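You operate a simulated robot arm through the tools that you are given. There is no shell and no other tool.

You run a simulated robot arm. Do the job below in one go: nothing can be reset, and whatever is moved stays where it is left.

## Task
Prove the coolant tank tight at 0.8 bar, then let the pressure off.
Fine: cap home and vent shut before you pump; four presses at most; see it stand three seconds; vent to 0.0 bar and shut the vent.

It is judged by the outcome, as a careful person would: the job done as asked, and still so three seconds after it is handed in. It fails if anything else is knocked over, pushed out of place, dropped, spilled or broken. A push-on lid holds only when it is set on centred and level and pressed home; a screw cap is set on level and turned clockwise until tight.

## Robot
A 7-joint arm with a two-finger parallel gripper, fixed in place. Base frame: the origin is on the floor under the middle of its stand, x ahead of it, y to its left, z up; the work surface is at about z = 0.82. Units: m, rad, N and s.
With the tool pointing down near the work surface it reaches from about 0.3 to 0.7 m from the base axis. Its first joint turns from -1.152 to 1.152 rad. Payload 1.57 kg.
Tool frame: the origin (TCP) lies between the finger pads and is the grasp point; the fingertips stand 0.03 m ahead of it; z points along the fingers, y is the line along which they close. Largest opening 0.11 m; finger width 0.024, thickness 0.012; the body of the gripper, 0.048 by 0.112 m, starts 0.078 m behind the TCP.
Orientation is that of the tool frame in the base frame, as a unit quaternion [x, y, z, w]. With the fingers straight down and closing along the base's y, the tool's x points along the base's -x, its y along +y and its z along -z.

## Interface
- The arm moves only by the tool jog_arm. Its argument "motion" is a list of rows, each a list of 3 entries, a list of its own where there are three numbers: the shift along the tool's x, y, z in m, then the turn, a rotation vector about the tool's x, y, z in rad, then the closure, from 0 (fully open) to 1 (shut). In form: [[[dx, dy, dz], [rx, ry, rz], hand], ...]. A call has 1 to 20 rows; each row is the pose to reach, as a shift and turn from the pose commanded when the call began, along the tool's axes at that moment. Rows are played at 5 a second. More than 0.05 m and 0.15 rad between two rows, or a gripper value outside its range, and nothing of the call is played. Where a pose cannot be reached the arm comes as near as it can. A force on the tool above 90 N (or 10 N above the force at the start of the call, whichever is more), or a blocked arm, ends the call early, and 0.2 s more pass. The fingers move at their own pace (about 0.108 m/s each) and stop on an object; they squeeze with about 27 N. The grip force told is the motor's: it shows also when the fingers shut on nothing. Time passes only in rows, and 0.2 s behind the last, so rows that repeat a pose let the fingers close. The reply holds the time, the measured pose of the TCP, the force on the tool along the base axes, the opening and the grip force, in the units named above and with some noise, with the torque about the TCP (base axes, N m) and any sound that the robot's microphone picked up.
- Cameras (640 x 400 px; columns grow to the right, rows downward): "scene" is fixed at [0.1577, -0.3823, 1.415]; the picture's right is [0.85, -0.52, 0.00], its down [-0.25, -0.41, -0.88] and it looks along [0.46, 0.75, -0.47] (base axes); focal length 262 px, centre (320, 200). "wrist" rides on the gripper at [0.07, 0.016, -0.141] in the tool frame; the picture's right is [-0.23, 0.97, 0.00], its down [-0.86, -0.20, -0.48] and it looks along [-0.47, -0.11, 0.88] (tool axes); focal length 222 px, centre (320, 200). There is no depth. A picture from a camera that has moved, and an enlarged one, comes with that camera's place and axes in the base frame and with its lens.
- capture(camera): a new picture of that camera. No time passes.
- zoom(camera, box): a new picture of the part [left, top, right, bottom] of that camera's present view, enlarged. No time passes.
- close_job(): hands the job in; it is judged then, once.

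Places have to be worked out from the pictures, the camera data and where the tool is seen. Open the gripper and draw the arm clear of the work before you hand the job in, unless the task says otherwise.

The tools are called after "Emit:" as name(argument=value, ...) on one line, values as JSON. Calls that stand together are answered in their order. jog_arm: Moves the arm, as the interface text tells. Its arguments: {"type":"object","properties":{"motion":{"type":"array","items":{"type":"array"}}},"required":["motion"]} The other tools are called the same way: capture (camera) takes a picture; zoom (camera, box) takes an enlarged picture of a part of a camera's view; close_job () hands the job in.

At the start:

```text
time_s: 0.0
position: [0.3257, 0.1579, 1.2851]
tool_rot: [0.0, 1.0, 0.0, 0.0]
ft_force: [0.6, 0.1, 1.0]
moment: [0.0, 0.0, -0.02]
grip_width: 0.1099
grasp_force: 0.2
```

scene: 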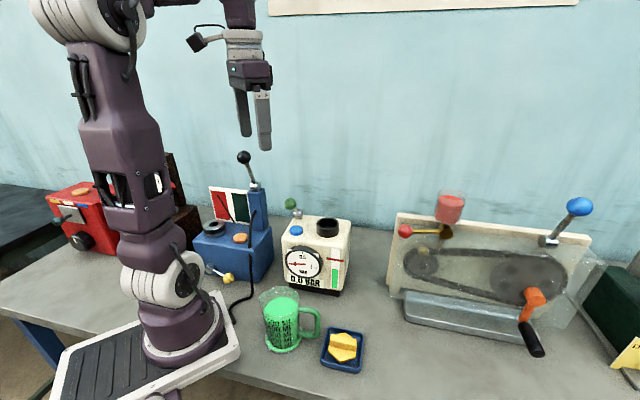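
wrist: 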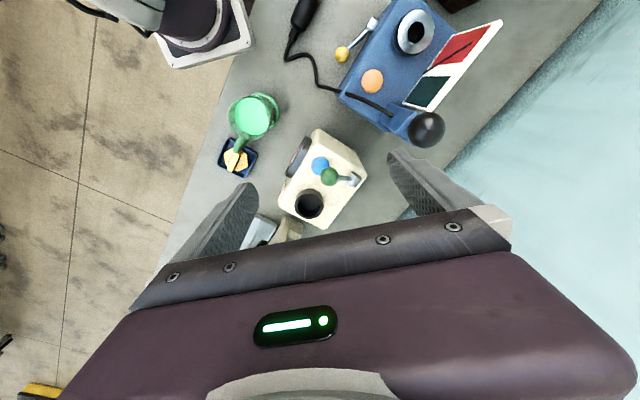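

The pictures show a cream tank with a gauge, a black cap, a blue knob/button and a green-knobbed vent lever; I take closer views to understand the parts before moving.

Emit:
zoom(camera="scene", box=[260, 180, 380, 300])

Emit:
zoom(camera="scene", box=[180, 140, 300, 300])

Emit:
zoom(camera="wrist", box=[200, 80, 400, 240])

Emit:
zoom(camera="scene", box=[240, 270, 400, 390])

Emit:
zoom(camera="scene", box=[370, 180, 640, 380])

Emit:
zoom(camera="scene", box=[0, 150, 240, 300])

```text
3.33 times, centred on (320, 240) of scene
camera zoom: at [0.1577, -0.3823, 1.415], right [0.85, -0.52, 0.0], down [-0.25, -0.41, -0.88], along [0.46, 0.75, -0.47], focal length 874 px, centre (320, 67)
```

zoom: 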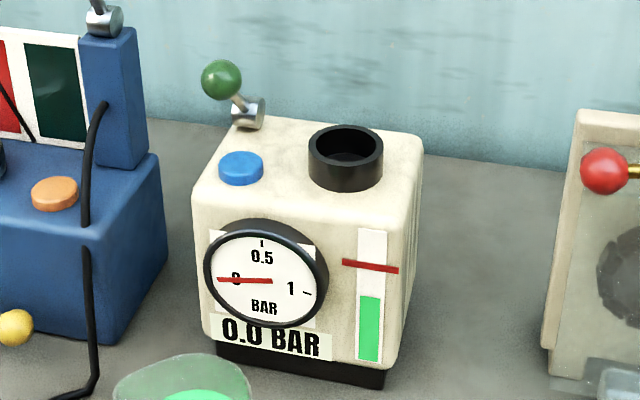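

```text
2.50 times, centred on (240, 220) of scene
camera zoom: at [0.1577, -0.3823, 1.415], right [0.85, -0.52, 0.0], down [-0.25, -0.41, -0.88], along [0.46, 0.75, -0.47], focal length 655 px, centre (520, 150)
```

zoom: 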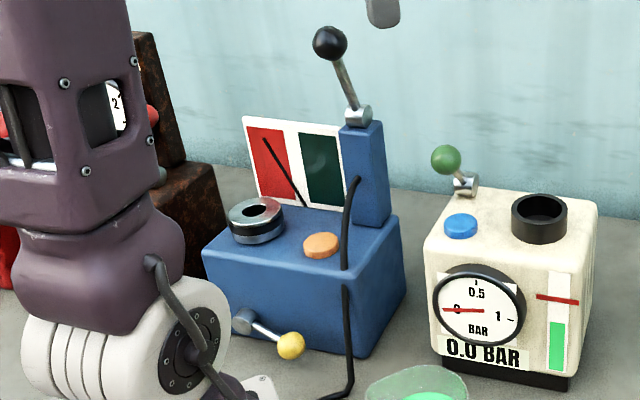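

```text
2.50 times, centred on (300, 160) of wrist
camera zoom: at [0.2545, 0.1714, 1.4283], right [0.23, 0.97, 0.0], down [0.86, -0.2, 0.48], along [0.47, -0.11, -0.88], focal length 555 px, centre (370, 300)
```

zoom: 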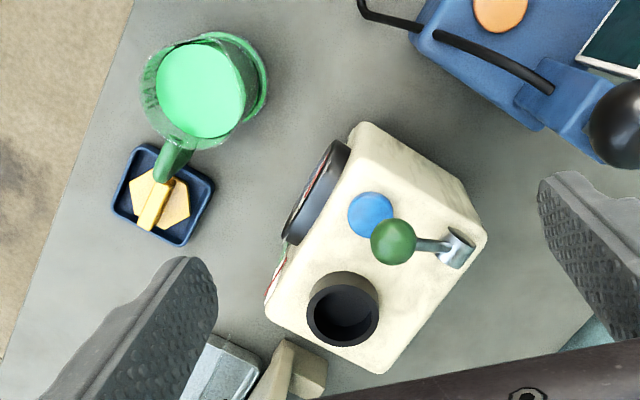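

```text
3.33 times, centred on (320, 330) of scene
camera zoom: at [0.1577, -0.3823, 1.415], right [0.85, -0.52, 0.0], down [-0.25, -0.41, -0.88], along [0.46, 0.75, -0.47], focal length 874 px, centre (320, -233)
```

zoom: 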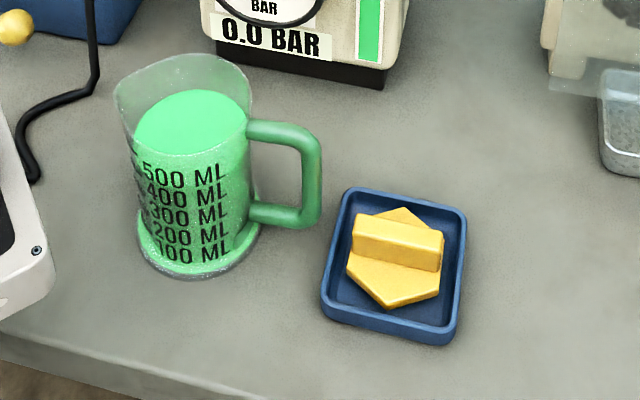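

```text
2.00 times, centred on (505, 280) of scene
camera zoom: at [0.1577, -0.3823, 1.415], right [0.85, -0.52, 0.0], down [-0.25, -0.41, -0.88], along [0.46, 0.75, -0.47], focal length 524 px, centre (-50, 40)
```

zoom: 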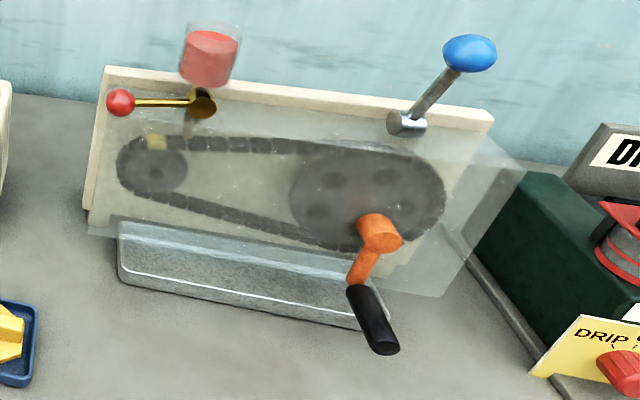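

```text
2.67 times, centred on (120, 225) of scene
camera zoom: at [0.1577, -0.3823, 1.415], right [0.85, -0.52, 0.0], down [-0.25, -0.41, -0.88], along [0.46, 0.75, -0.47], focal length 699 px, centre (853, 133)
```

zoom: 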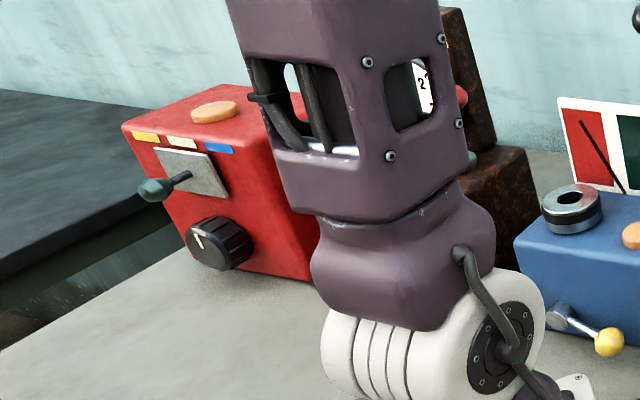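

The neck on the cream tank is open at about (0.476, 0.097, 1.03), and the yellow cap lies in the blue tray near (0.39, -0.10, 0.84). I move up above the tray, well clear of everything, to look at the cap and then the tank from closer.

Emit:
jog_arm(motion=[[[-0.005, -0.032, 0.02], [0, 0, 0], 0], [[-0.012, -0.064, 0.045], [0, 0, 0], 0], [[-0.02, -0.096, 0.07], [0, 0, 0], 0], [[-0.028, -0.128, 0.095], [0, 0, 0], 0], [[-0.036, -0.16, 0.115], [0, 0, 0], 0], [[-0.044, -0.192, 0.135], [0, 0, 0], 0], [[-0.052, -0.225, 0.155], [0, 0, 0], 0], [[-0.065, -0.258, 0.175], [0, 0, 0], 0], [[-0.065, -0.258, 0.185], [0, 0, 0], 0]])

Emit:
capture(camera="wrist")

Emit:
capture(camera="scene")

```text
time_s: 2.0
position: [0.3889, -0.1016, 1.1021]
tool_rot: [-0.001, 1.0, 0.0, -0.001]
ft_force: [0.3, -0.8, 0.2]
moment: [0.03, 0.04, 0.0]
grip_width: 0.1103
grasp_force: 0.1
```

```text
taken
camera wrist: at [0.3182, -0.0876, 1.2451], right [0.23, 0.97, 0.0], down [0.86, -0.2, 0.48], along [0.47, -0.11, -0.88], focal length 222 px, centre (320, 200)
```

wrist: 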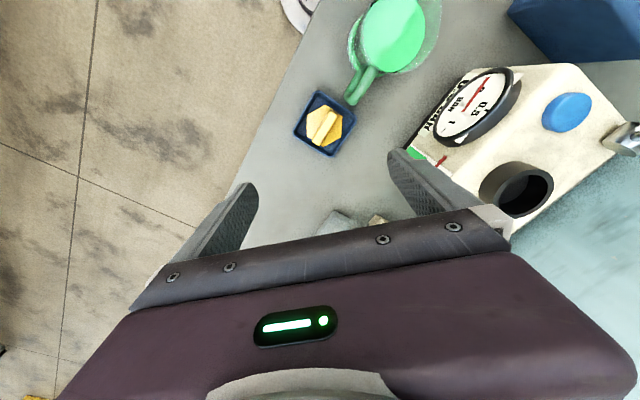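

```text
taken
```

scene: 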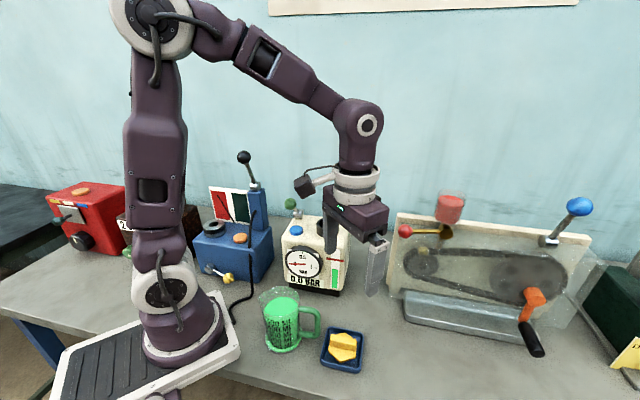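

Emit:
zoom(camera="wrist", box=[280, 75, 370, 165])

Emit:
zoom(camera="wrist", box=[400, 50, 640, 220])

Emit:
zoom(camera="scene", box=[305, 315, 380, 380])

Emit:
zoom(camera="scene", box=[270, 190, 360, 250])

```text
4.44 times, centred on (325, 120) of wrist
camera zoom: at [0.3182, -0.0876, 1.2451], right [0.23, 0.97, 0.0], down [0.86, -0.2, 0.48], along [0.47, -0.11, -0.88], focal length 987 px, centre (298, 556)
```

zoom: 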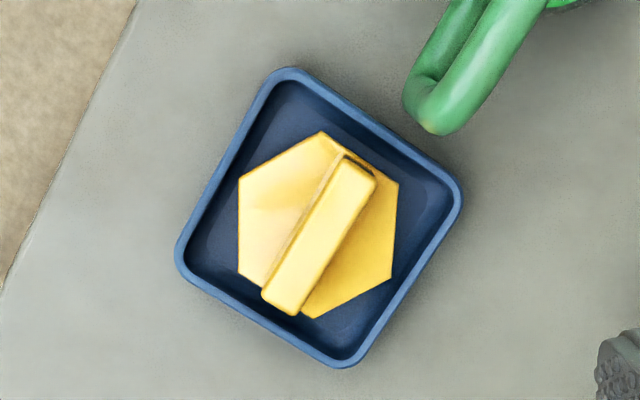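

```text
2.35 times, centred on (520, 135) of wrist
camera zoom: at [0.3182, -0.0876, 1.2451], right [0.23, 0.97, 0.0], down [0.86, -0.2, 0.48], along [0.47, -0.11, -0.88], focal length 523 px, centre (-151, 353)
```

zoom: 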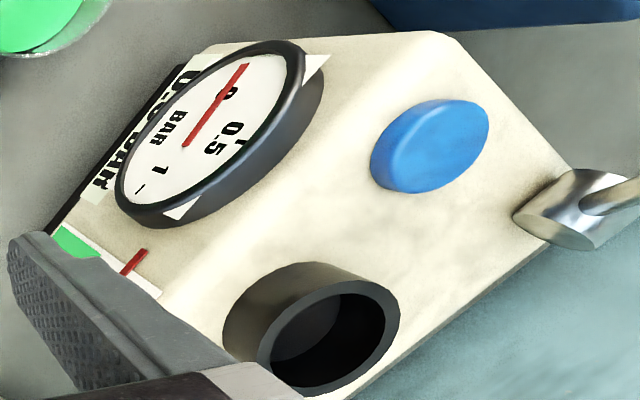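

```text
6.15 times, centred on (342, 348) of scene
camera zoom: at [0.1577, -0.3824, 1.415], right [0.85, -0.52, 0.0], down [-0.25, -0.41, -0.88], along [0.46, 0.75, -0.47], focal length 1613 px, centre (182, -708)
```

zoom: 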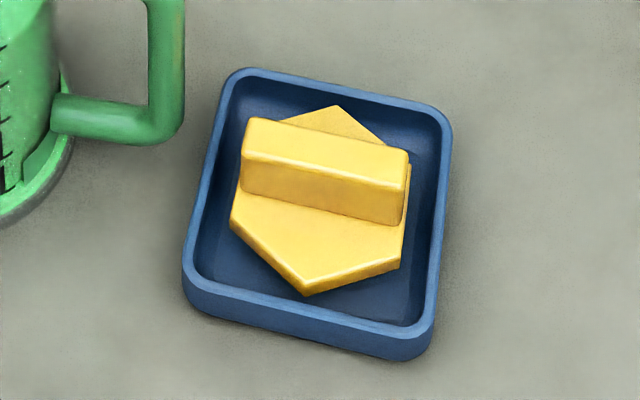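

```text
6.67 times, centred on (315, 220) of scene
camera zoom: at [0.1577, -0.3824, 1.415], right [0.85, -0.52, 0.0], down [-0.25, -0.41, -0.88], along [0.46, 0.75, -0.47], focal length 1748 px, centre (353, 67)
```

zoom: 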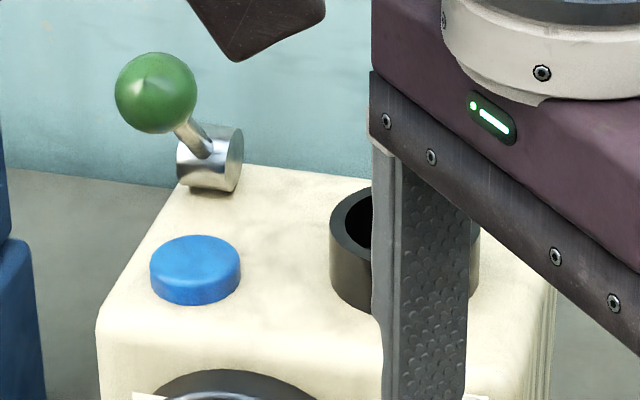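

The cap is a hex plate with a grip bar (bar top near (0.391, -0.097, 0.862), running roughly along (0.72, -0.69)); the vent lever's hub is near (0.439, 0.197, 1.024) with its green knob tipped toward the gauge side at (0.397, 0.154, 1.088). I go high over the tank to study the vent and neck before touching anything.

Emit:
jog_arm(motion=[[[0, 0, -0.045], [0, 0, 0], 0], [[0, 0, -0.09], [0, 0, 0], 0], [[0, 0.03, -0.12], [0, 0, 0], 0], [[0, 0.07, -0.13], [0, 0, 0], 0], [[0, 0.115, -0.13], [0, 0, 0], 0], [[0, 0.16, -0.13], [0, 0, 0], 0], [[-0.01, 0.2, -0.13], [0, 0, 0], 0], [[-0.02, 0.24, -0.13], [0, 0, 0], 0], [[-0.02, 0.28, -0.13], [0, 0, 0], 0], [[-0.02, 0.28, -0.13], [0, 0, 0], 0]])

Emit:
capture(camera="wrist")

Emit:
zoom(camera="wrist", box=[230, 70, 430, 220])

```text
time_s: 4.2
position: [0.411, 0.1795, 1.2303]
tool_rot: [0.001, 1.0, 0.0, 0.0]
ft_force: [0.3, 0.0, -0.6]
moment: [0.0, 0.02, -0.03]
grip_width: 0.1101
grasp_force: 0.1
```

```text
taken
camera wrist: at [0.3408, 0.1952, 1.3728], right [0.23, 0.97, 0.0], down [0.85, -0.2, 0.48], along [0.47, -0.11, -0.88], focal length 222 px, centre (320, 200)
```

wrist: 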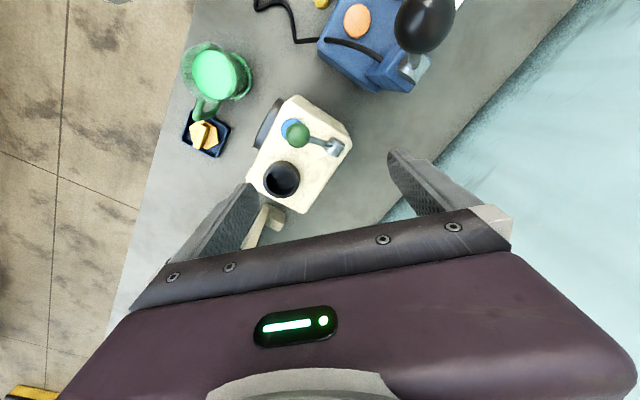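

```text
2.67 times, centred on (330, 145) of wrist
camera zoom: at [0.3408, 0.1952, 1.3728], right [0.23, 0.97, 0.0], down [0.85, -0.2, 0.48], along [0.47, -0.11, -0.88], focal length 592 px, centre (293, 347)
```

zoom: 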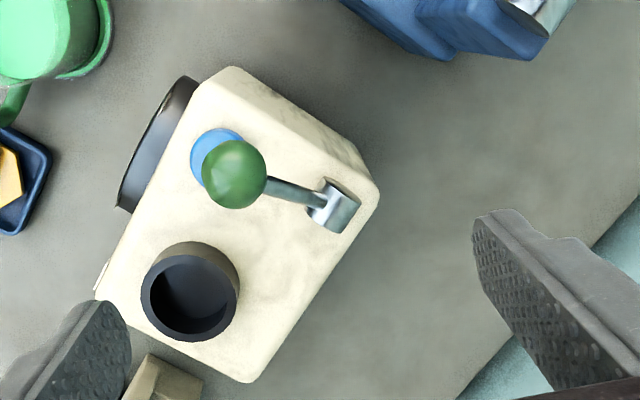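

The green lever leans right over the blue button. I zoom in on the vent and the tank top for any marks that show open and shut.

Emit:
zoom(camera="scene", box=[275, 190, 325, 225])

Emit:
zoom(camera="wrist", box=[270, 100, 370, 170])

Emit:
zoom(camera="scene", box=[275, 235, 355, 300])

Emit:
zoom(camera="wrist", box=[240, 140, 320, 230])

```text
11.43 times, centred on (300, 208) of scene
camera zoom: at [0.1577, -0.3823, 1.415], right [0.85, -0.52, 0.0], down [-0.25, -0.41, -0.88], along [0.46, 0.75, -0.47], focal length 2996 px, centre (549, 114)
```

zoom: 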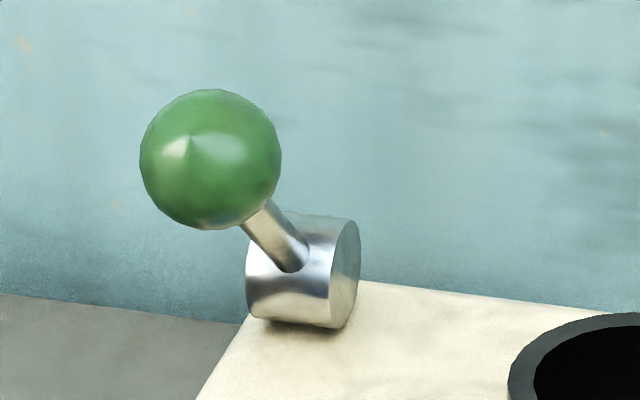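

```text
5.71 times, centred on (320, 135) of wrist
camera zoom: at [0.3408, 0.1952, 1.3728], right [0.23, 0.97, 0.0], down [0.85, -0.2, 0.48], along [0.47, -0.11, -0.88], focal length 1269 px, centre (320, 571)
```

zoom: 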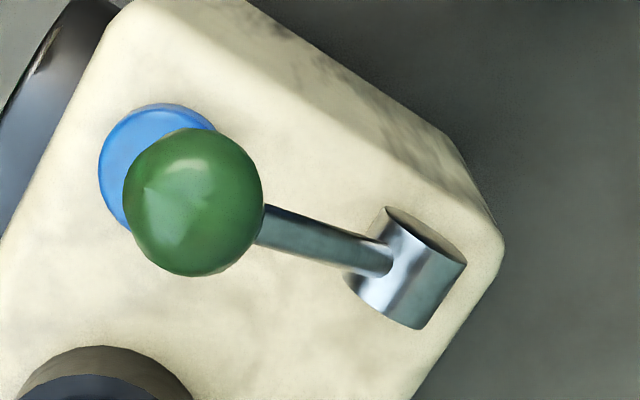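

```text
6.15 times, centred on (315, 268) of scene
camera zoom: at [0.1577, -0.3823, 1.415], right [0.85, -0.52, 0.0], down [-0.25, -0.41, -0.88], along [0.46, 0.75, -0.47], focal length 1613 px, centre (351, -215)
```

zoom: 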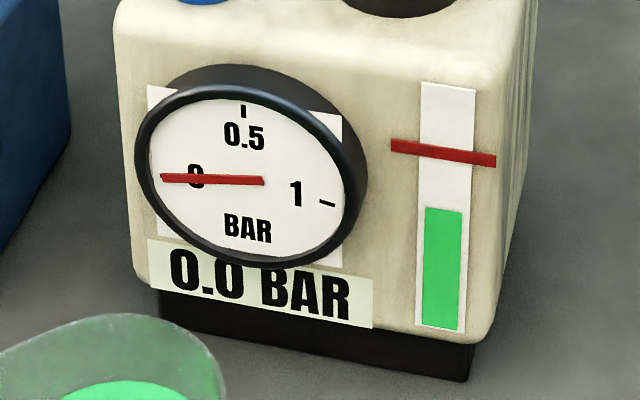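

```text
4.44 times, centred on (280, 185) of wrist
camera zoom: at [0.3408, 0.1952, 1.3728], right [0.23, 0.97, 0.0], down [0.85, -0.2, 0.48], along [0.47, -0.11, -0.88], focal length 987 px, centre (498, 267)
```

zoom: 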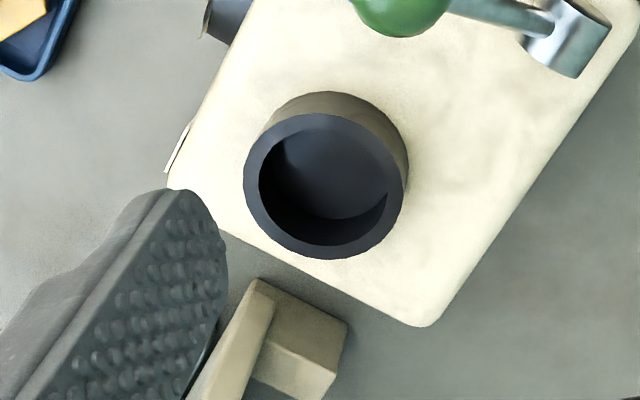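

No labels show on the vent; its lever swings in the front–back plane and now leans forward over the button, which looks like the open position (with it there the button can't be reached from above). I turn the tool 45° to match the tank, shut the fingers and move high in front of the knob.

Emit:
jog_arm(motion=[[[0.008, -0.01, 0], [0, 0, 0.12], 1], [[0.016, -0.02, 0], [0, 0, 0.24], 1], [[0.024, -0.03, 0], [0, 0, 0.36], 1], [[0.032, -0.04, 0], [0, 0, 0.48], 1], [[0.04, -0.05, 0], [0, 0, 0.6], 1], [[0.048, -0.06, 0], [0, 0, 0.7], 1], [[0.056, -0.068, 0], [0, 0, 0.785], 1], [[0.056, -0.068, 0], [0, 0, 0.785], 1]])

Emit:
capture(camera="wrist")

Emit:
capture(camera="scene")

```text
time_s: 6.0
position: [0.3527, 0.111, 1.231]
tool_rot: [0.383, 0.924, 0.0, 0.0]
ft_force: [0.2, 0.0, -0.3]
moment: [0.0, -0.02, -0.01]
grip_width: 0.0
grasp_force: 21.4
```

```text
taken
camera wrist: at [0.3155, 0.1701, 1.3734], right [0.85, 0.53, 0.0], down [0.46, -0.75, 0.48], along [0.25, -0.41, -0.88], focal length 222 px, centre (320, 200)
```

wrist: 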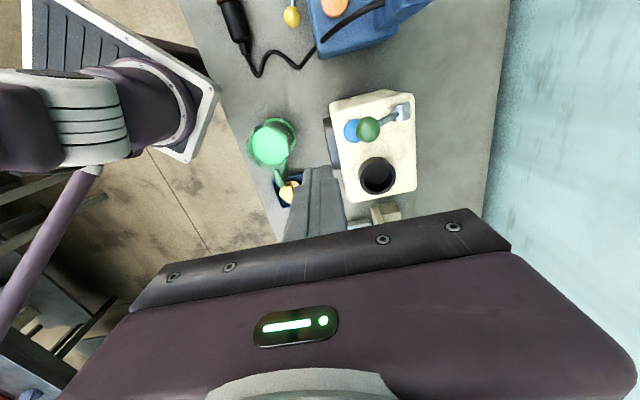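

```text
taken
```

scene: 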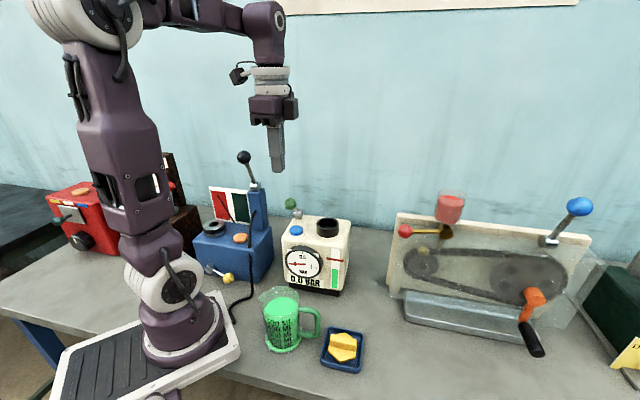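

The tool is aligned with the tank and the knob lies about 0.06 m ahead along the tool's y. I lower straight down so the closed fingertips are level with the knob, and check.

Emit:
jog_arm(motion=[[[0, 0, 0.04], [0, 0, 0], 1], [[0, 0, 0.08], [0, 0, 0], 1], [[0, 0, 0.115], [0, 0, 0], 1], [[0, 0, 0.142], [0, 0, 0], 1], [[0, 0, 0.142], [0, 0, 0], 1]])

Emit:
zoom(camera="scene", box=[240, 140, 360, 260])

Emit:
capture(camera="wrist")

```text
time_s: 7.2
position: [0.3536, 0.1095, 1.0897]
tool_rot: [0.383, 0.924, 0.0, 0.0]
ft_force: [-0.3, 0.7, -0.2]
moment: [-0.02, 0.04, -0.01]
grip_width: 0.0002
grasp_force: 20.7
```

```text
3.33 times, centred on (300, 200) of scene
camera zoom: at [0.1577, -0.3823, 1.415], right [0.85, -0.52, 0.0], down [-0.25, -0.41, -0.88], along [0.46, 0.75, -0.47], focal length 874 px, centre (387, 200)
```

zoom: 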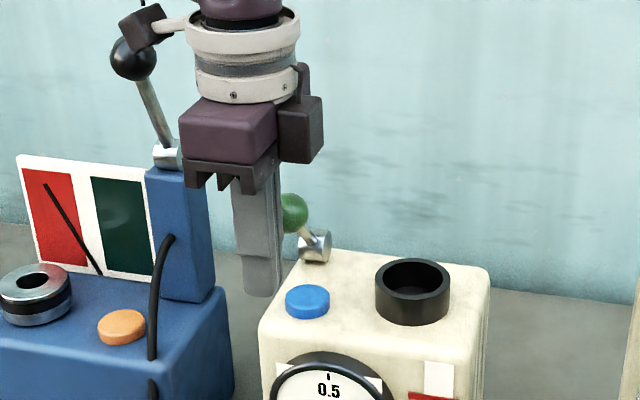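

```text
taken
camera wrist: at [0.315, 0.1696, 1.2311], right [0.85, 0.53, 0.0], down [0.46, -0.75, 0.48], along [0.25, -0.41, -0.88], focal length 222 px, centre (320, 200)
```

wrist: 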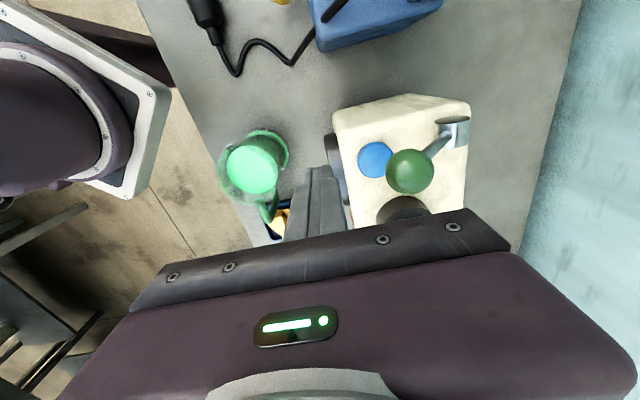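

The fingers stand in front of the knob at its height, clear of everything else. I push slowly along +y toward the back and watch the force.

Emit:
jog_arm(motion=[[[0, 0.015, 0], [0, 0, 0], 1], [[0, 0.028, 0], [0, 0, 0], 1], [[0, 0.036, 0], [0, 0, 0], 1], [[0, 0.044, 0], [0, 0, 0], 1], [[0, 0.052, 0], [0, 0, 0], 1], [[0, 0.06, 0], [0, 0, 0], 1]])

Emit:
zoom(camera="scene", box=[240, 140, 360, 260])

```text
time_s: 8.2
position: [0.3792, 0.1362, 1.0903]
tool_rot: [0.384, 0.923, -0.011, -0.004]
ft_force: [-32.7, -21.8, 36.6]
moment: [0.57, -0.54, 0.2]
grip_width: 0.0
grasp_force: 21.1
stopped in row 5: the force on the tool passed its limit at 103 N (the readings are from after the stop); the commanded pose is now the measured one
```

```text
3.33 times, centred on (300, 200) of scene
camera zoom: at [0.1562, -0.3832, 1.4149], right [0.85, -0.52, 0.0], down [-0.25, -0.4, -0.88], along [0.46, 0.75, -0.47], focal length 874 px, centre (387, 200)
```

zoom: 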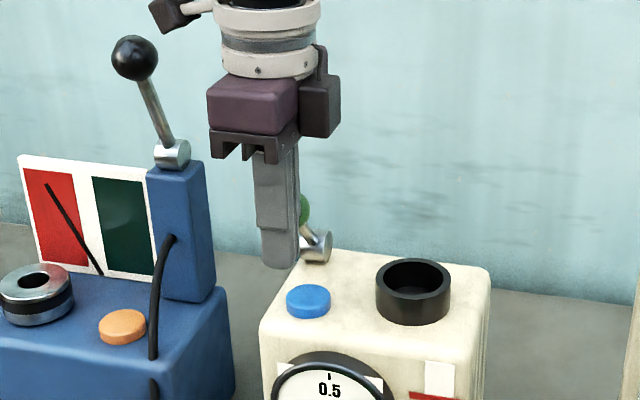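

The push was stopped hard (103 N) almost at contact, so the lever does not go backward freely. I look closely before doing anything more.

Emit:
zoom(camera="scene", box=[270, 180, 330, 225])

Emit:
capture(camera="wrist")

Emit:
capture(camera="scene")

Emit:
zoom(camera="wrist", box=[300, 90, 480, 220])

```text
8.89 times, centred on (300, 202) of scene
camera zoom: at [0.1562, -0.3832, 1.4149], right [0.85, -0.52, 0.0], down [-0.25, -0.4, -0.88], along [0.46, 0.75, -0.47], focal length 2330 px, centre (498, 178)
```

zoom: 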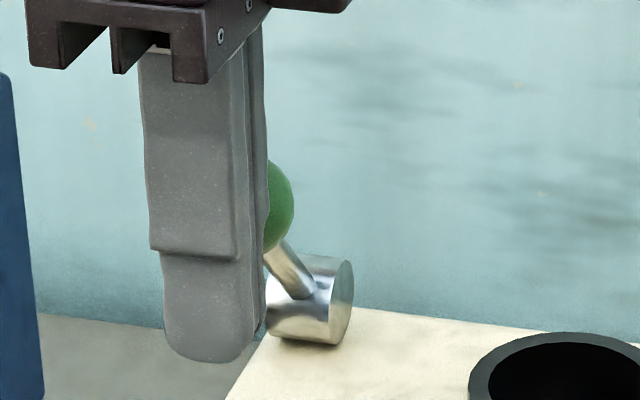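

```text
taken
camera wrist: at [0.3427, 0.1971, 1.2321], right [0.85, 0.53, -0.02], down [0.47, -0.74, 0.48], along [0.24, -0.42, -0.88], focal length 222 px, centre (320, 200)
```

wrist: 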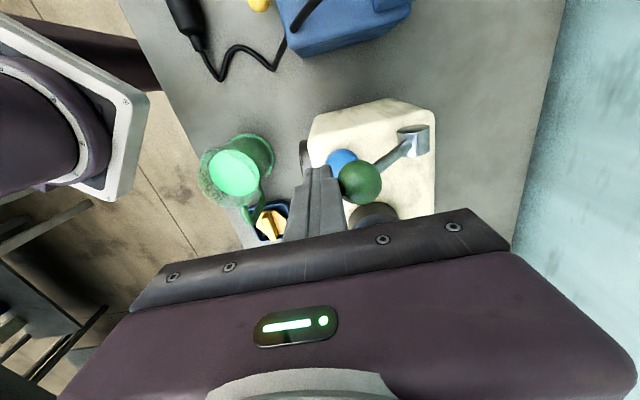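

```text
taken
```

scene: 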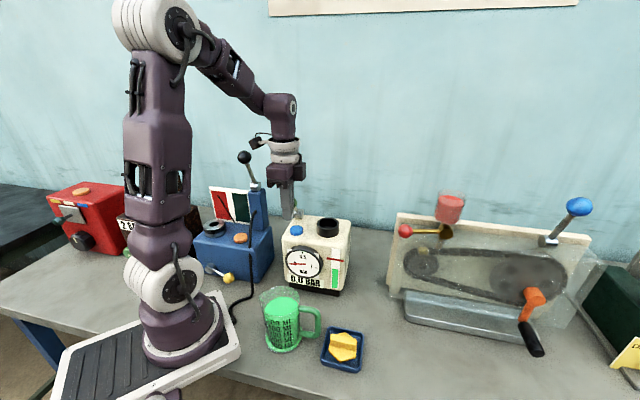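

```text
3.08 times, centred on (390, 155) of wrist
camera zoom: at [0.3427, 0.1971, 1.2321], right [0.85, 0.53, -0.02], down [0.47, -0.74, 0.48], along [0.24, -0.42, -0.88], focal length 684 px, centre (105, 338)
```

zoom: 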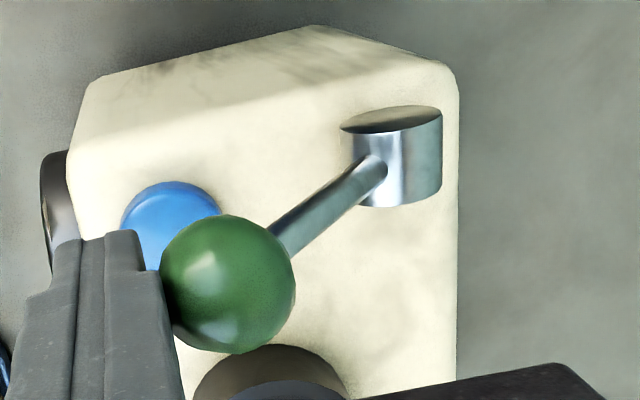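

The lever is solid against a backward push, so where it stands is its rear stop. I back the fingers straight off and go up, taking out the small tilt of the tool.

Emit:
jog_arm(motion=[[[0, -0.015, 0], [0, 0, 0], 1], [[0, -0.035, 0], [-0.012, 0, 0], 1], [[0, -0.045, -0.02], [-0.0233, 0.001, -0.003], 1], [[0, -0.045, -0.06], [-0.0233, 0.001, -0.003], 1], [[0, -0.045, -0.1], [-0.0233, 0.001, -0.003], 1], [[0, -0.045, -0.13], [-0.0233, 0.001, -0.003], 1], [[0, -0.045, -0.13], [-0.0233, 0.001, -0.003], 1]])

Emit:
zoom(camera="scene", box=[270, 180, 360, 240])

Emit:
capture(camera="wrist")

```text
time_s: 9.8
position: [0.3507, 0.1081, 1.2208]
tool_rot: [0.382, 0.924, 0.004, 0.001]
ft_force: [0.5, 0.5, -1.2]
moment: [-0.01, 0.05, -0.03]
grip_width: 0.0001
grasp_force: 21.4
```

```text
6.67 times, centred on (315, 210) of scene
camera zoom: at [0.1577, -0.3823, 1.415], right [0.85, -0.52, 0.0], down [-0.25, -0.41, -0.88], along [0.46, 0.75, -0.47], focal length 1748 px, centre (353, 133)
```

zoom: 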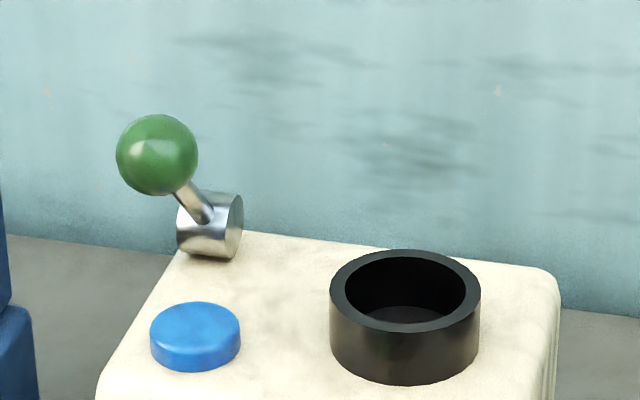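

```text
taken
camera wrist: at [0.3122, 0.1656, 1.362], right [0.85, 0.53, 0.01], down [0.46, -0.75, 0.48], along [0.26, -0.4, -0.88], focal length 222 px, centre (320, 200)
```

wrist: 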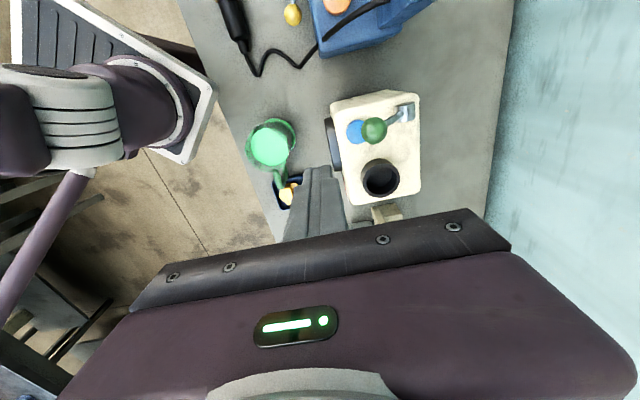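

The lever stands as before and the tank has not shifted. I turn the tool 90° so the fingers will close across the knob from both sides, opened part way, and hover above the knob so that I can feel which way it moves.

Emit:
jog_arm(motion=[[[0, 0.006, 0], [0, 0, -0.14], 0.4], [[0, 0.012, 0], [0, 0, -0.28], 0.4], [[0, 0.018, 0], [0, 0, -0.42], 0.4], [[0, 0.024, 0], [0, 0, -0.56], 0.4], [[0, 0.03, 0], [0, 0, -0.7], 0.4], [[0, 0.036, 0], [0, 0, -0.84], 0.4], [[0, 0.042, 0], [0, 0, -0.98], 0.4], [[0, 0.048, 0], [0, 0, -1.12], 0.4], [[0, 0.054, 0], [0, 0, -1.26], 0.4], [[0, 0.06, 0], [0, 0, -1.4], 0.4], [[0, 0.0652, 0], [0, 0, -1.54], 0.4], [[0, 0.0652, 0], [0, 0, -1.571], 0.4]])

Emit:
capture(camera="wrist")

Emit:
zoom(camera="scene", box=[240, 120, 380, 240])

```text
time_s: 12.4
position: [0.3989, 0.155, 1.2207]
tool_rot: [-0.385, 0.923, 0.002, 0.002]
ft_force: [1.2, 1.1, 0.6]
moment: [-0.02, 0.01, 0.01]
grip_width: 0.066
grasp_force: 0.1
```

```text
taken
camera wrist: at [0.3367, 0.1139, 1.3624], right [-0.53, 0.85, 0.0], down [0.74, 0.46, 0.48], along [0.41, 0.26, -0.88], focal length 222 px, centre (320, 200)
```

wrist: 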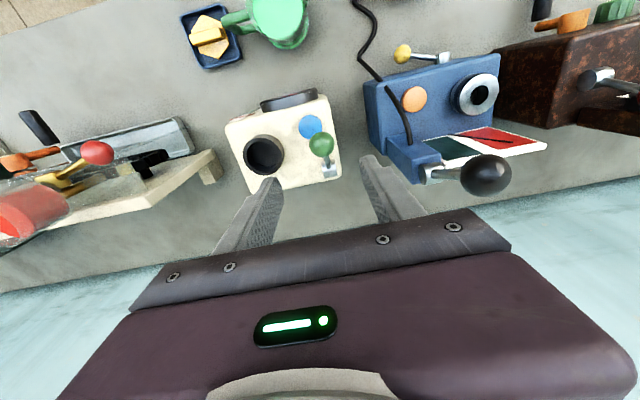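

```text
3.33 times, centred on (310, 180) of scene
camera zoom: at [0.1577, -0.3823, 1.415], right [0.85, -0.52, 0.0], down [-0.25, -0.41, -0.88], along [0.46, 0.75, -0.47], focal length 874 px, centre (353, 267)
```

zoom: 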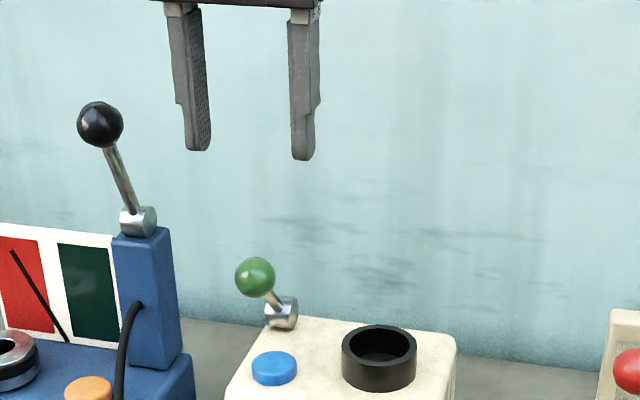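

The wrist view puts the knob at about (0.397, 0.153), right below the TCP. I lower until the pads are around the knob and close on it.

Emit:
jog_arm(motion=[[[0.0025, 0, 0.04], [0, 0, 0], 0.4], [[0.0025, 0, 0.08], [0, 0, 0], 0.4], [[0.0025, 0, 0.11], [0, 0, 0], 0.4], [[0.0025, 0, 0.13], [0, 0, 0], 0.4], [[0.0025, 0, 0.13], [0, 0, 0], 0.4]])

Emit:
zoom(camera="scene", box=[250, 160, 350, 240])

Emit:
zoom(camera="wrist", box=[220, 100, 440, 240])

```text
time_s: 13.6
position: [0.3989, 0.1527, 1.0898]
tool_rot: [-0.384, 0.923, 0.002, 0.003]
ft_force: [0.3, -1.1, 0.4]
moment: [0.0, -0.02, -0.01]
grip_width: 0.066
grasp_force: 0.0
```

```text
5.00 times, centred on (300, 200) of scene
camera zoom: at [0.1577, -0.3823, 1.415], right [0.85, -0.52, 0.0], down [-0.25, -0.41, -0.88], along [0.46, 0.75, -0.47], focal length 1311 px, centre (420, 200)
```

zoom: 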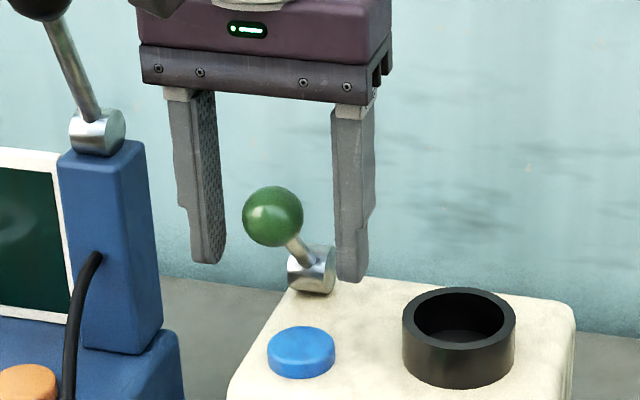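

```text
2.86 times, centred on (330, 170) of wrist
camera zoom: at [0.3361, 0.1128, 1.2319], right [-0.53, 0.85, 0.0], down [0.74, 0.46, 0.48], along [0.41, 0.26, -0.87], focal length 635 px, centre (291, 286)
```

zoom: 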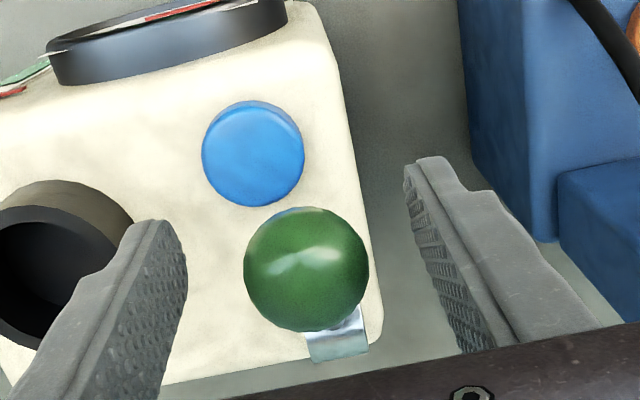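

The knob sits centred between the pads (about 3 mm off to one side). I shift 3 mm and close on it.

Emit:
jog_arm(motion=[[[0, 0.003, 0], [0, 0, 0], 0.5], [[0, 0.003, 0], [0, 0, 0], 0.7], [[0, 0.003, 0], [0, 0, 0], 0.9], [[0, 0.003, 0], [0, 0, 0], 1], [[0, 0.003, 0], [0, 0, 0], 1]])

Emit:
zoom(camera="scene", box=[250, 160, 350, 240])

```text
time_s: 14.8
position: [0.3948, 0.1557, 1.0904]
tool_rot: [-0.384, 0.923, 0.002, 0.002]
ft_force: [1.0, 1.2, -2.1]
moment: [0.0, 0.01, 0.0]
grip_width: 0.031
grasp_force: 39.6
```

```text
5.00 times, centred on (300, 200) of scene
camera zoom: at [0.1578, -0.3823, 1.415], right [0.85, -0.52, 0.0], down [-0.25, -0.41, -0.88], along [0.46, 0.75, -0.47], focal length 1311 px, centre (420, 200)
```

zoom: 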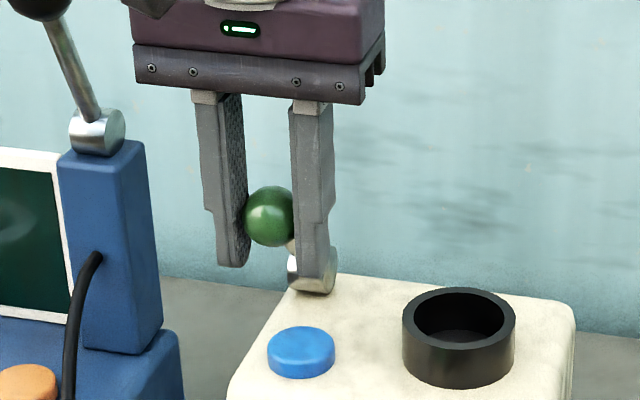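

The fingers hold the knob (31 mm). I test with a small move back-and-up along the lever's arc and read the force.

Emit:
jog_arm(motion=[[[-0.003, 0, -0.003], [0, 0, 0], 1], [[-0.006, 0, -0.0055], [0, 0, 0], 1], [[-0.006, 0, -0.0055], [0, 0, 0], 1]])

```text
time_s: 15.6
position: [0.399, 0.159, 1.096]
tool_rot: [-0.384, 0.924, 0.002, 0.002]
ft_force: [-5.3, -5.3, -11.8]
moment: [-0.81, 0.82, 0.01]
grip_width: 0.0311
grasp_force: 40.1
```

Emit:
zoom(camera="scene", box=[250, 160, 350, 240])

Emit:
zoom(camera="wrist", box=[220, 100, 440, 240])

```text
5.00 times, centred on (300, 200) of scene
camera zoom: at [0.1577, -0.3824, 1.4149], right [0.85, -0.52, 0.0], down [-0.25, -0.41, -0.88], along [0.46, 0.75, -0.47], focal length 1311 px, centre (420, 200)
```

zoom: 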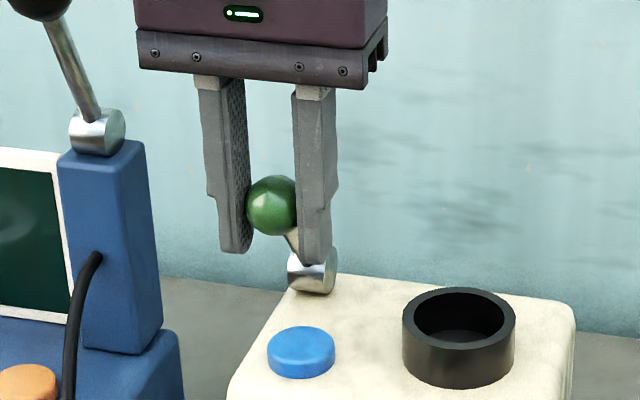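

```text
2.86 times, centred on (330, 170) of wrist
camera zoom: at [0.3373, 0.1186, 1.2374], right [-0.53, 0.85, 0.0], down [0.74, 0.46, 0.48], along [0.41, 0.26, -0.88], focal length 635 px, centre (291, 286)
```

zoom: 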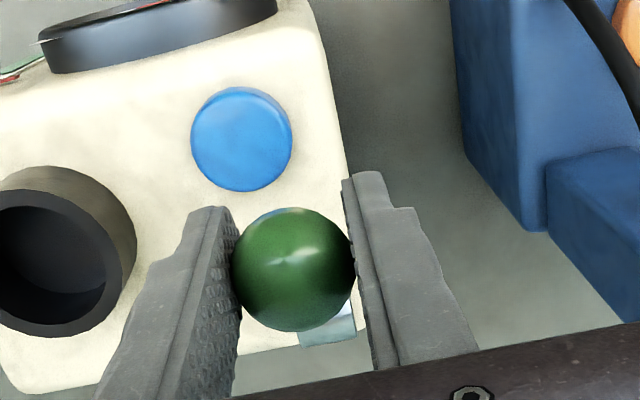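

The knob did move up and back with the gripper at about 14 N, so the earlier push only jammed because the knob could not slide up the finger. I carry it on along its arc about the hub (radius ≈ 0.09 m) in small steps.

Emit:
jog_arm(motion=[[[-0.005, 0, -0.0035], [0, 0, 0], 1], [[-0.0097, 0, -0.0065], [0, 0, 0], 1], [[-0.0153, 0, -0.0095], [0, 0, 0], 1], [[-0.021, 0, -0.012], [0, 0, 0], 1], [[-0.027, 0, -0.0141], [0, 0, 0], 1], [[-0.033, 0, -0.0159], [0, 0, 0], 1]])

Emit:
zoom(camera="scene", box=[250, 160, 350, 240])

```text
time_s: 17.0
position: [0.4216, 0.1812, 1.1121]
tool_rot: [-0.383, 0.924, 0.001, 0.003]
ft_force: [-0.8, -18.3, -0.6]
moment: [-0.83, 0.82, -0.03]
grip_width: 0.0309
grasp_force: 40.2
```

```text
5.00 times, centred on (300, 200) of scene
camera zoom: at [0.1577, -0.3829, 1.4148], right [0.85, -0.52, 0.0], down [-0.25, -0.4, -0.88], along [0.46, 0.75, -0.47], focal length 1311 px, centre (420, 200)
```

zoom: 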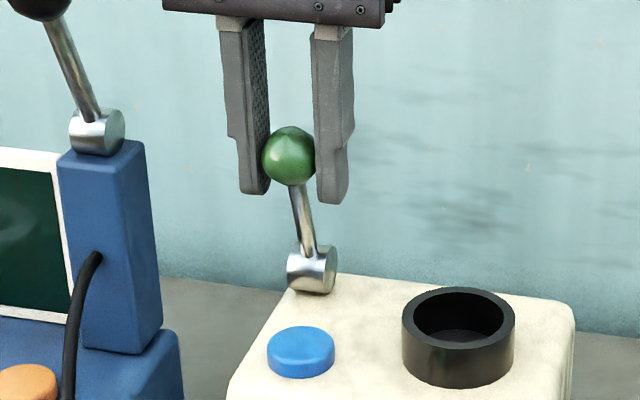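

The lever follows; a sideways load of about 12 N shows its plane is turned a little from mine. I continue on the arc while easing 2–3 mm sideways.

Emit:
jog_arm(motion=[[[-0.006, -0.001, -0.0014], [0, 0, 0], 1], [[-0.0124, -0.002, -0.0022], [0, 0, 0], 1], [[-0.0187, -0.0024, -0.0026], [0, 0, 0], 1], [[-0.025, -0.0028, -0.0026], [0, 0, 0], 1], [[-0.0313, -0.003, -0.0022], [0, 0, 0], 1], [[-0.0375, -0.0032, -0.0013], [0, 0, 0], 1]])

Emit:
zoom(camera="scene", box=[250, 160, 350, 240])

```text
time_s: 18.4
position: [0.4494, 0.2086, 1.1146]
tool_rot: [-0.384, 0.923, 0.002, 0.002]
ft_force: [-25.6, 6.5, 8.3]
moment: [-0.79, 0.9, -0.17]
grip_width: 0.0308
grasp_force: 40.1
```

```text
5.00 times, centred on (300, 200) of scene
camera zoom: at [0.1568, -0.3821, 1.4151], right [0.85, -0.52, 0.0], down [-0.25, -0.41, -0.88], along [0.46, 0.75, -0.47], focal length 1311 px, centre (420, 200)
```

zoom: 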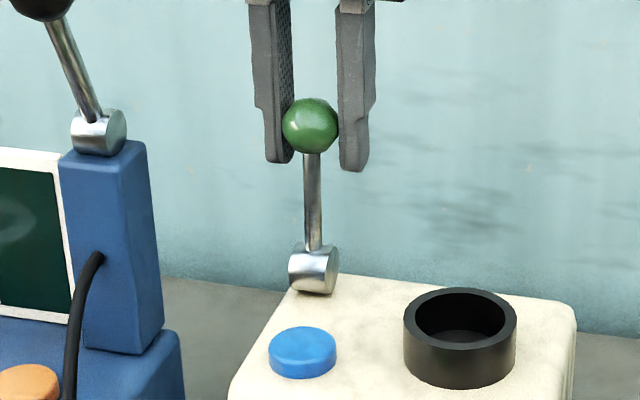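

The lever is past vertical with a steady ~13 N of friction and I have over-corrected sideways by ~2 mm. I ease back sideways and carry on along the arc.

Emit:
jog_arm(motion=[[[-0.006, 0.001, 0.0012], [0, 0, 0], 1], [[-0.0122, 0.002, 0.003], [0, 0, 0], 1], [[-0.018, 0.002, 0.0052], [0, 0, 0], 1], [[-0.0239, 0.002, 0.0078], [0, 0, 0], 1]])

Emit:
zoom(camera="scene", box=[250, 160, 350, 240])

```text
time_s: 19.4
position: [0.4677, 0.2246, 1.1073]
tool_rot: [-0.383, 0.924, 0.0, 0.006]
ft_force: [-0.4, 1.6, -0.3]
moment: [-0.09, -0.05, 0.0]
grip_width: 0.0
grasp_force: 21.5
```

```text
5.00 times, centred on (300, 200) of scene
camera zoom: at [0.1577, -0.3823, 1.415], right [0.85, -0.52, 0.0], down [-0.25, -0.41, -0.88], along [0.46, 0.75, -0.47], focal length 1311 px, centre (420, 200)
```

zoom: 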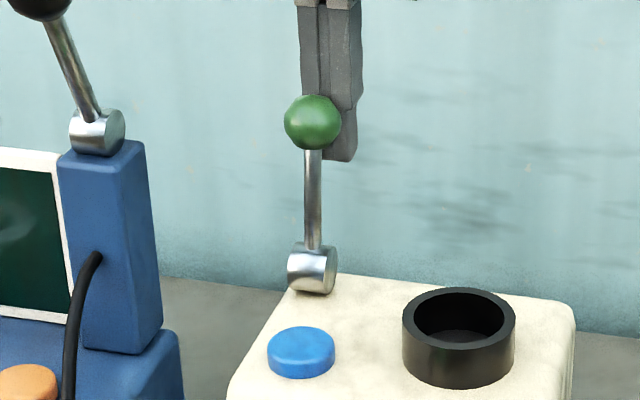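

The pads slid off because the lever reached its other stop, standing about upright; the knob has stayed there. I draw back a little from the knob, go up and look at the new state.

Emit:
jog_arm(motion=[[[-0.01, 0, 0], [0, 0, 0], 1], [[-0.01, 0, -0.03], [0, 0, 0], 1], [[-0.01, 0, -0.07], [0, 0, 0], 1], [[-0.01, 0, -0.11], [0, 0, 0], 1], [[0.02, 0, -0.13], [0, 0, 0], 1], [[0.02, 0, -0.13], [0, 0, 0], 1]])

Emit:
capture(camera="wrist")

Emit:
zoom(camera="scene", box=[255, 170, 365, 300])

Emit:
zoom(camera="scene", box=[280, 180, 320, 220])

```text
time_s: 20.8
position: [0.4508, 0.2104, 1.2377]
tool_rot: [-0.383, 0.924, 0.003, 0.002]
ft_force: [-0.1, -0.3, -0.2]
moment: [0.01, -0.04, 0.02]
grip_width: 0.0
grasp_force: 20.9
```

```text
taken
camera wrist: at [0.3888, 0.1705, 1.3792], right [-0.53, 0.85, 0.0], down [0.74, 0.46, 0.48], along [0.41, 0.26, -0.87], focal length 222 px, centre (320, 200)
```

wrist: 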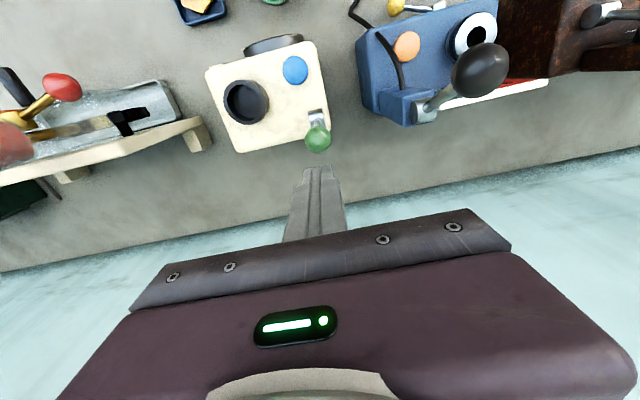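

```text
3.08 times, centred on (310, 235) of scene
camera zoom: at [0.1577, -0.3823, 1.415], right [0.85, -0.52, 0.0], down [-0.25, -0.41, -0.88], along [0.46, 0.75, -0.47], focal length 807 px, centre (351, 92)
```

zoom: 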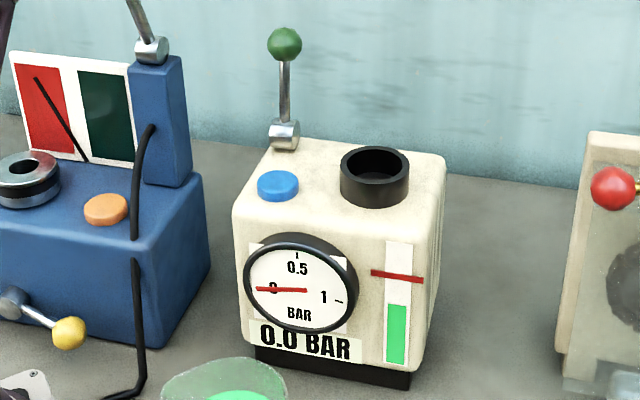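

```text
10.00 times, centred on (300, 200) of scene
camera zoom: at [0.1577, -0.3823, 1.415], right [0.85, -0.52, 0.0], down [-0.25, -0.41, -0.88], along [0.46, 0.75, -0.47], focal length 2621 px, centre (520, 200)
```

zoom: 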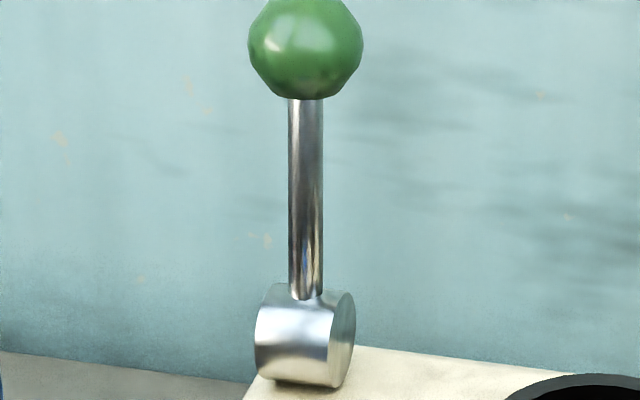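

The vent lever now stands upright at its stop, clear of the button, and the gauge reads 0.0. Next the cap: I travel high back over the tray, turning the tool so the fingers will straddle the bar.

Emit:
jog_arm(motion=[[[0.0216, -0.0146, 0], [0, 0, 0.13], 0.55], [[0.0432, -0.0292, 0], [0, 0, 0.26], 0.55], [[0.0648, -0.0438, 0], [0, 0, 0.39], 0.55], [[0.0864, -0.0584, 0], [0, 0, 0.52], 0.55], [[0.108, -0.073, 0], [0, 0, 0.65], 0.55], [[0.1298, -0.0876, 0], [0, 0, 0.78], 0.55], [[0.1514, -0.1022, 0], [0, 0, 0.91], 0.55], [[0.173, -0.1168, 0], [0, 0, 1.04], 0.55], [[0.1946, -0.1314, 0], [0, 0, 1.17], 0.55], [[0.2162, -0.146, 0.01], [0, 0, 1.3], 0.55], [[0.238, -0.1606, 0.03], [0, 0, 1.43], 0.55], [[0.2596, -0.1751, 0.06], [0, 0, 1.546], 0.55], [[0.2596, -0.1751, 0.1], [0, 0, 1.546], 0.55], [[0.2596, -0.1751, 0.14], [0, 0, 1.546], 0.55], [[0.2596, -0.1751, 0.14], [0, 0, 1.546], 0.55]])

Emit:
capture(camera="wrist")

Emit:
capture(camera="scene")

```text
time_s: 24.0
position: [0.3932, -0.0967, 1.0944]
tool_rot: [0.37, 0.929, 0.002, 0.001]
ft_force: [-0.1, 0.1, -0.4]
moment: [0.02, -0.02, -0.03]
grip_width: 0.0494
grasp_force: 0.1
```

```text
taken
camera wrist: at [0.3519, -0.0381, 1.2363], right [0.83, 0.55, 0.01], down [0.48, -0.74, 0.48], along [0.27, -0.39, -0.88], focal length 222 px, centre (320, 200)
```

wrist: 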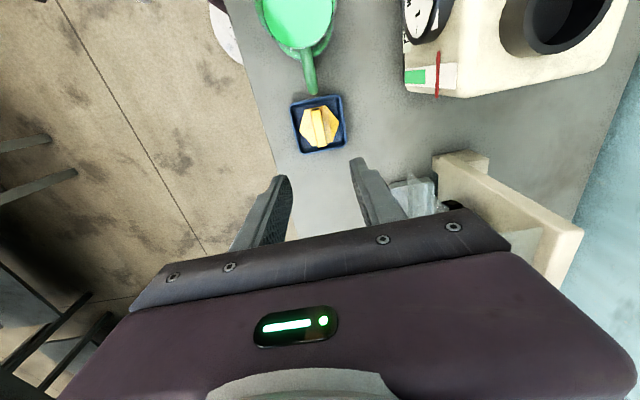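

```text
taken
```

scene: 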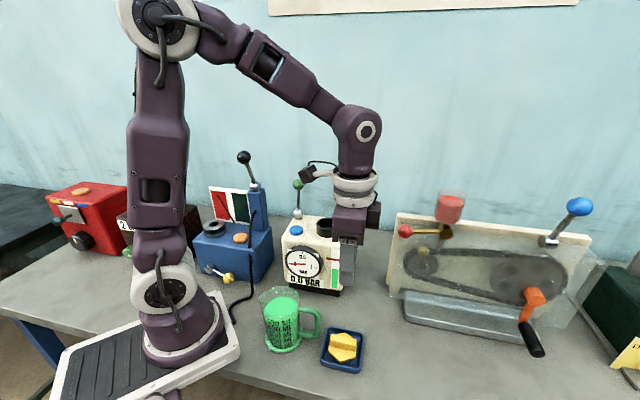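

Emit:
zoom(camera="wrist", box=[270, 80, 370, 170])

```text
4.44 times, centred on (320, 125) of wrist
camera zoom: at [0.3519, -0.0381, 1.2363], right [0.83, 0.55, 0.01], down [0.48, -0.74, 0.48], along [0.27, -0.39, -0.88], focal length 987 px, centre (320, 533)
```

zoom: 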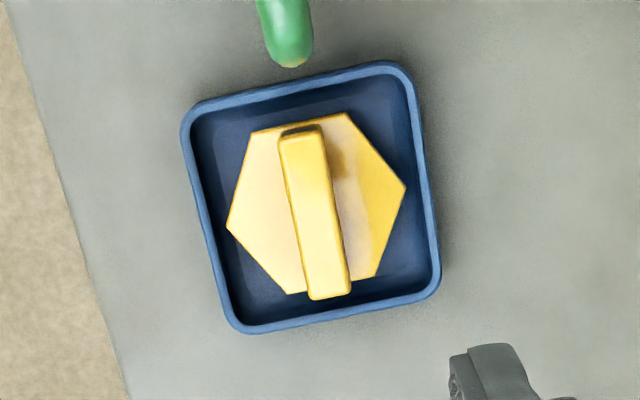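

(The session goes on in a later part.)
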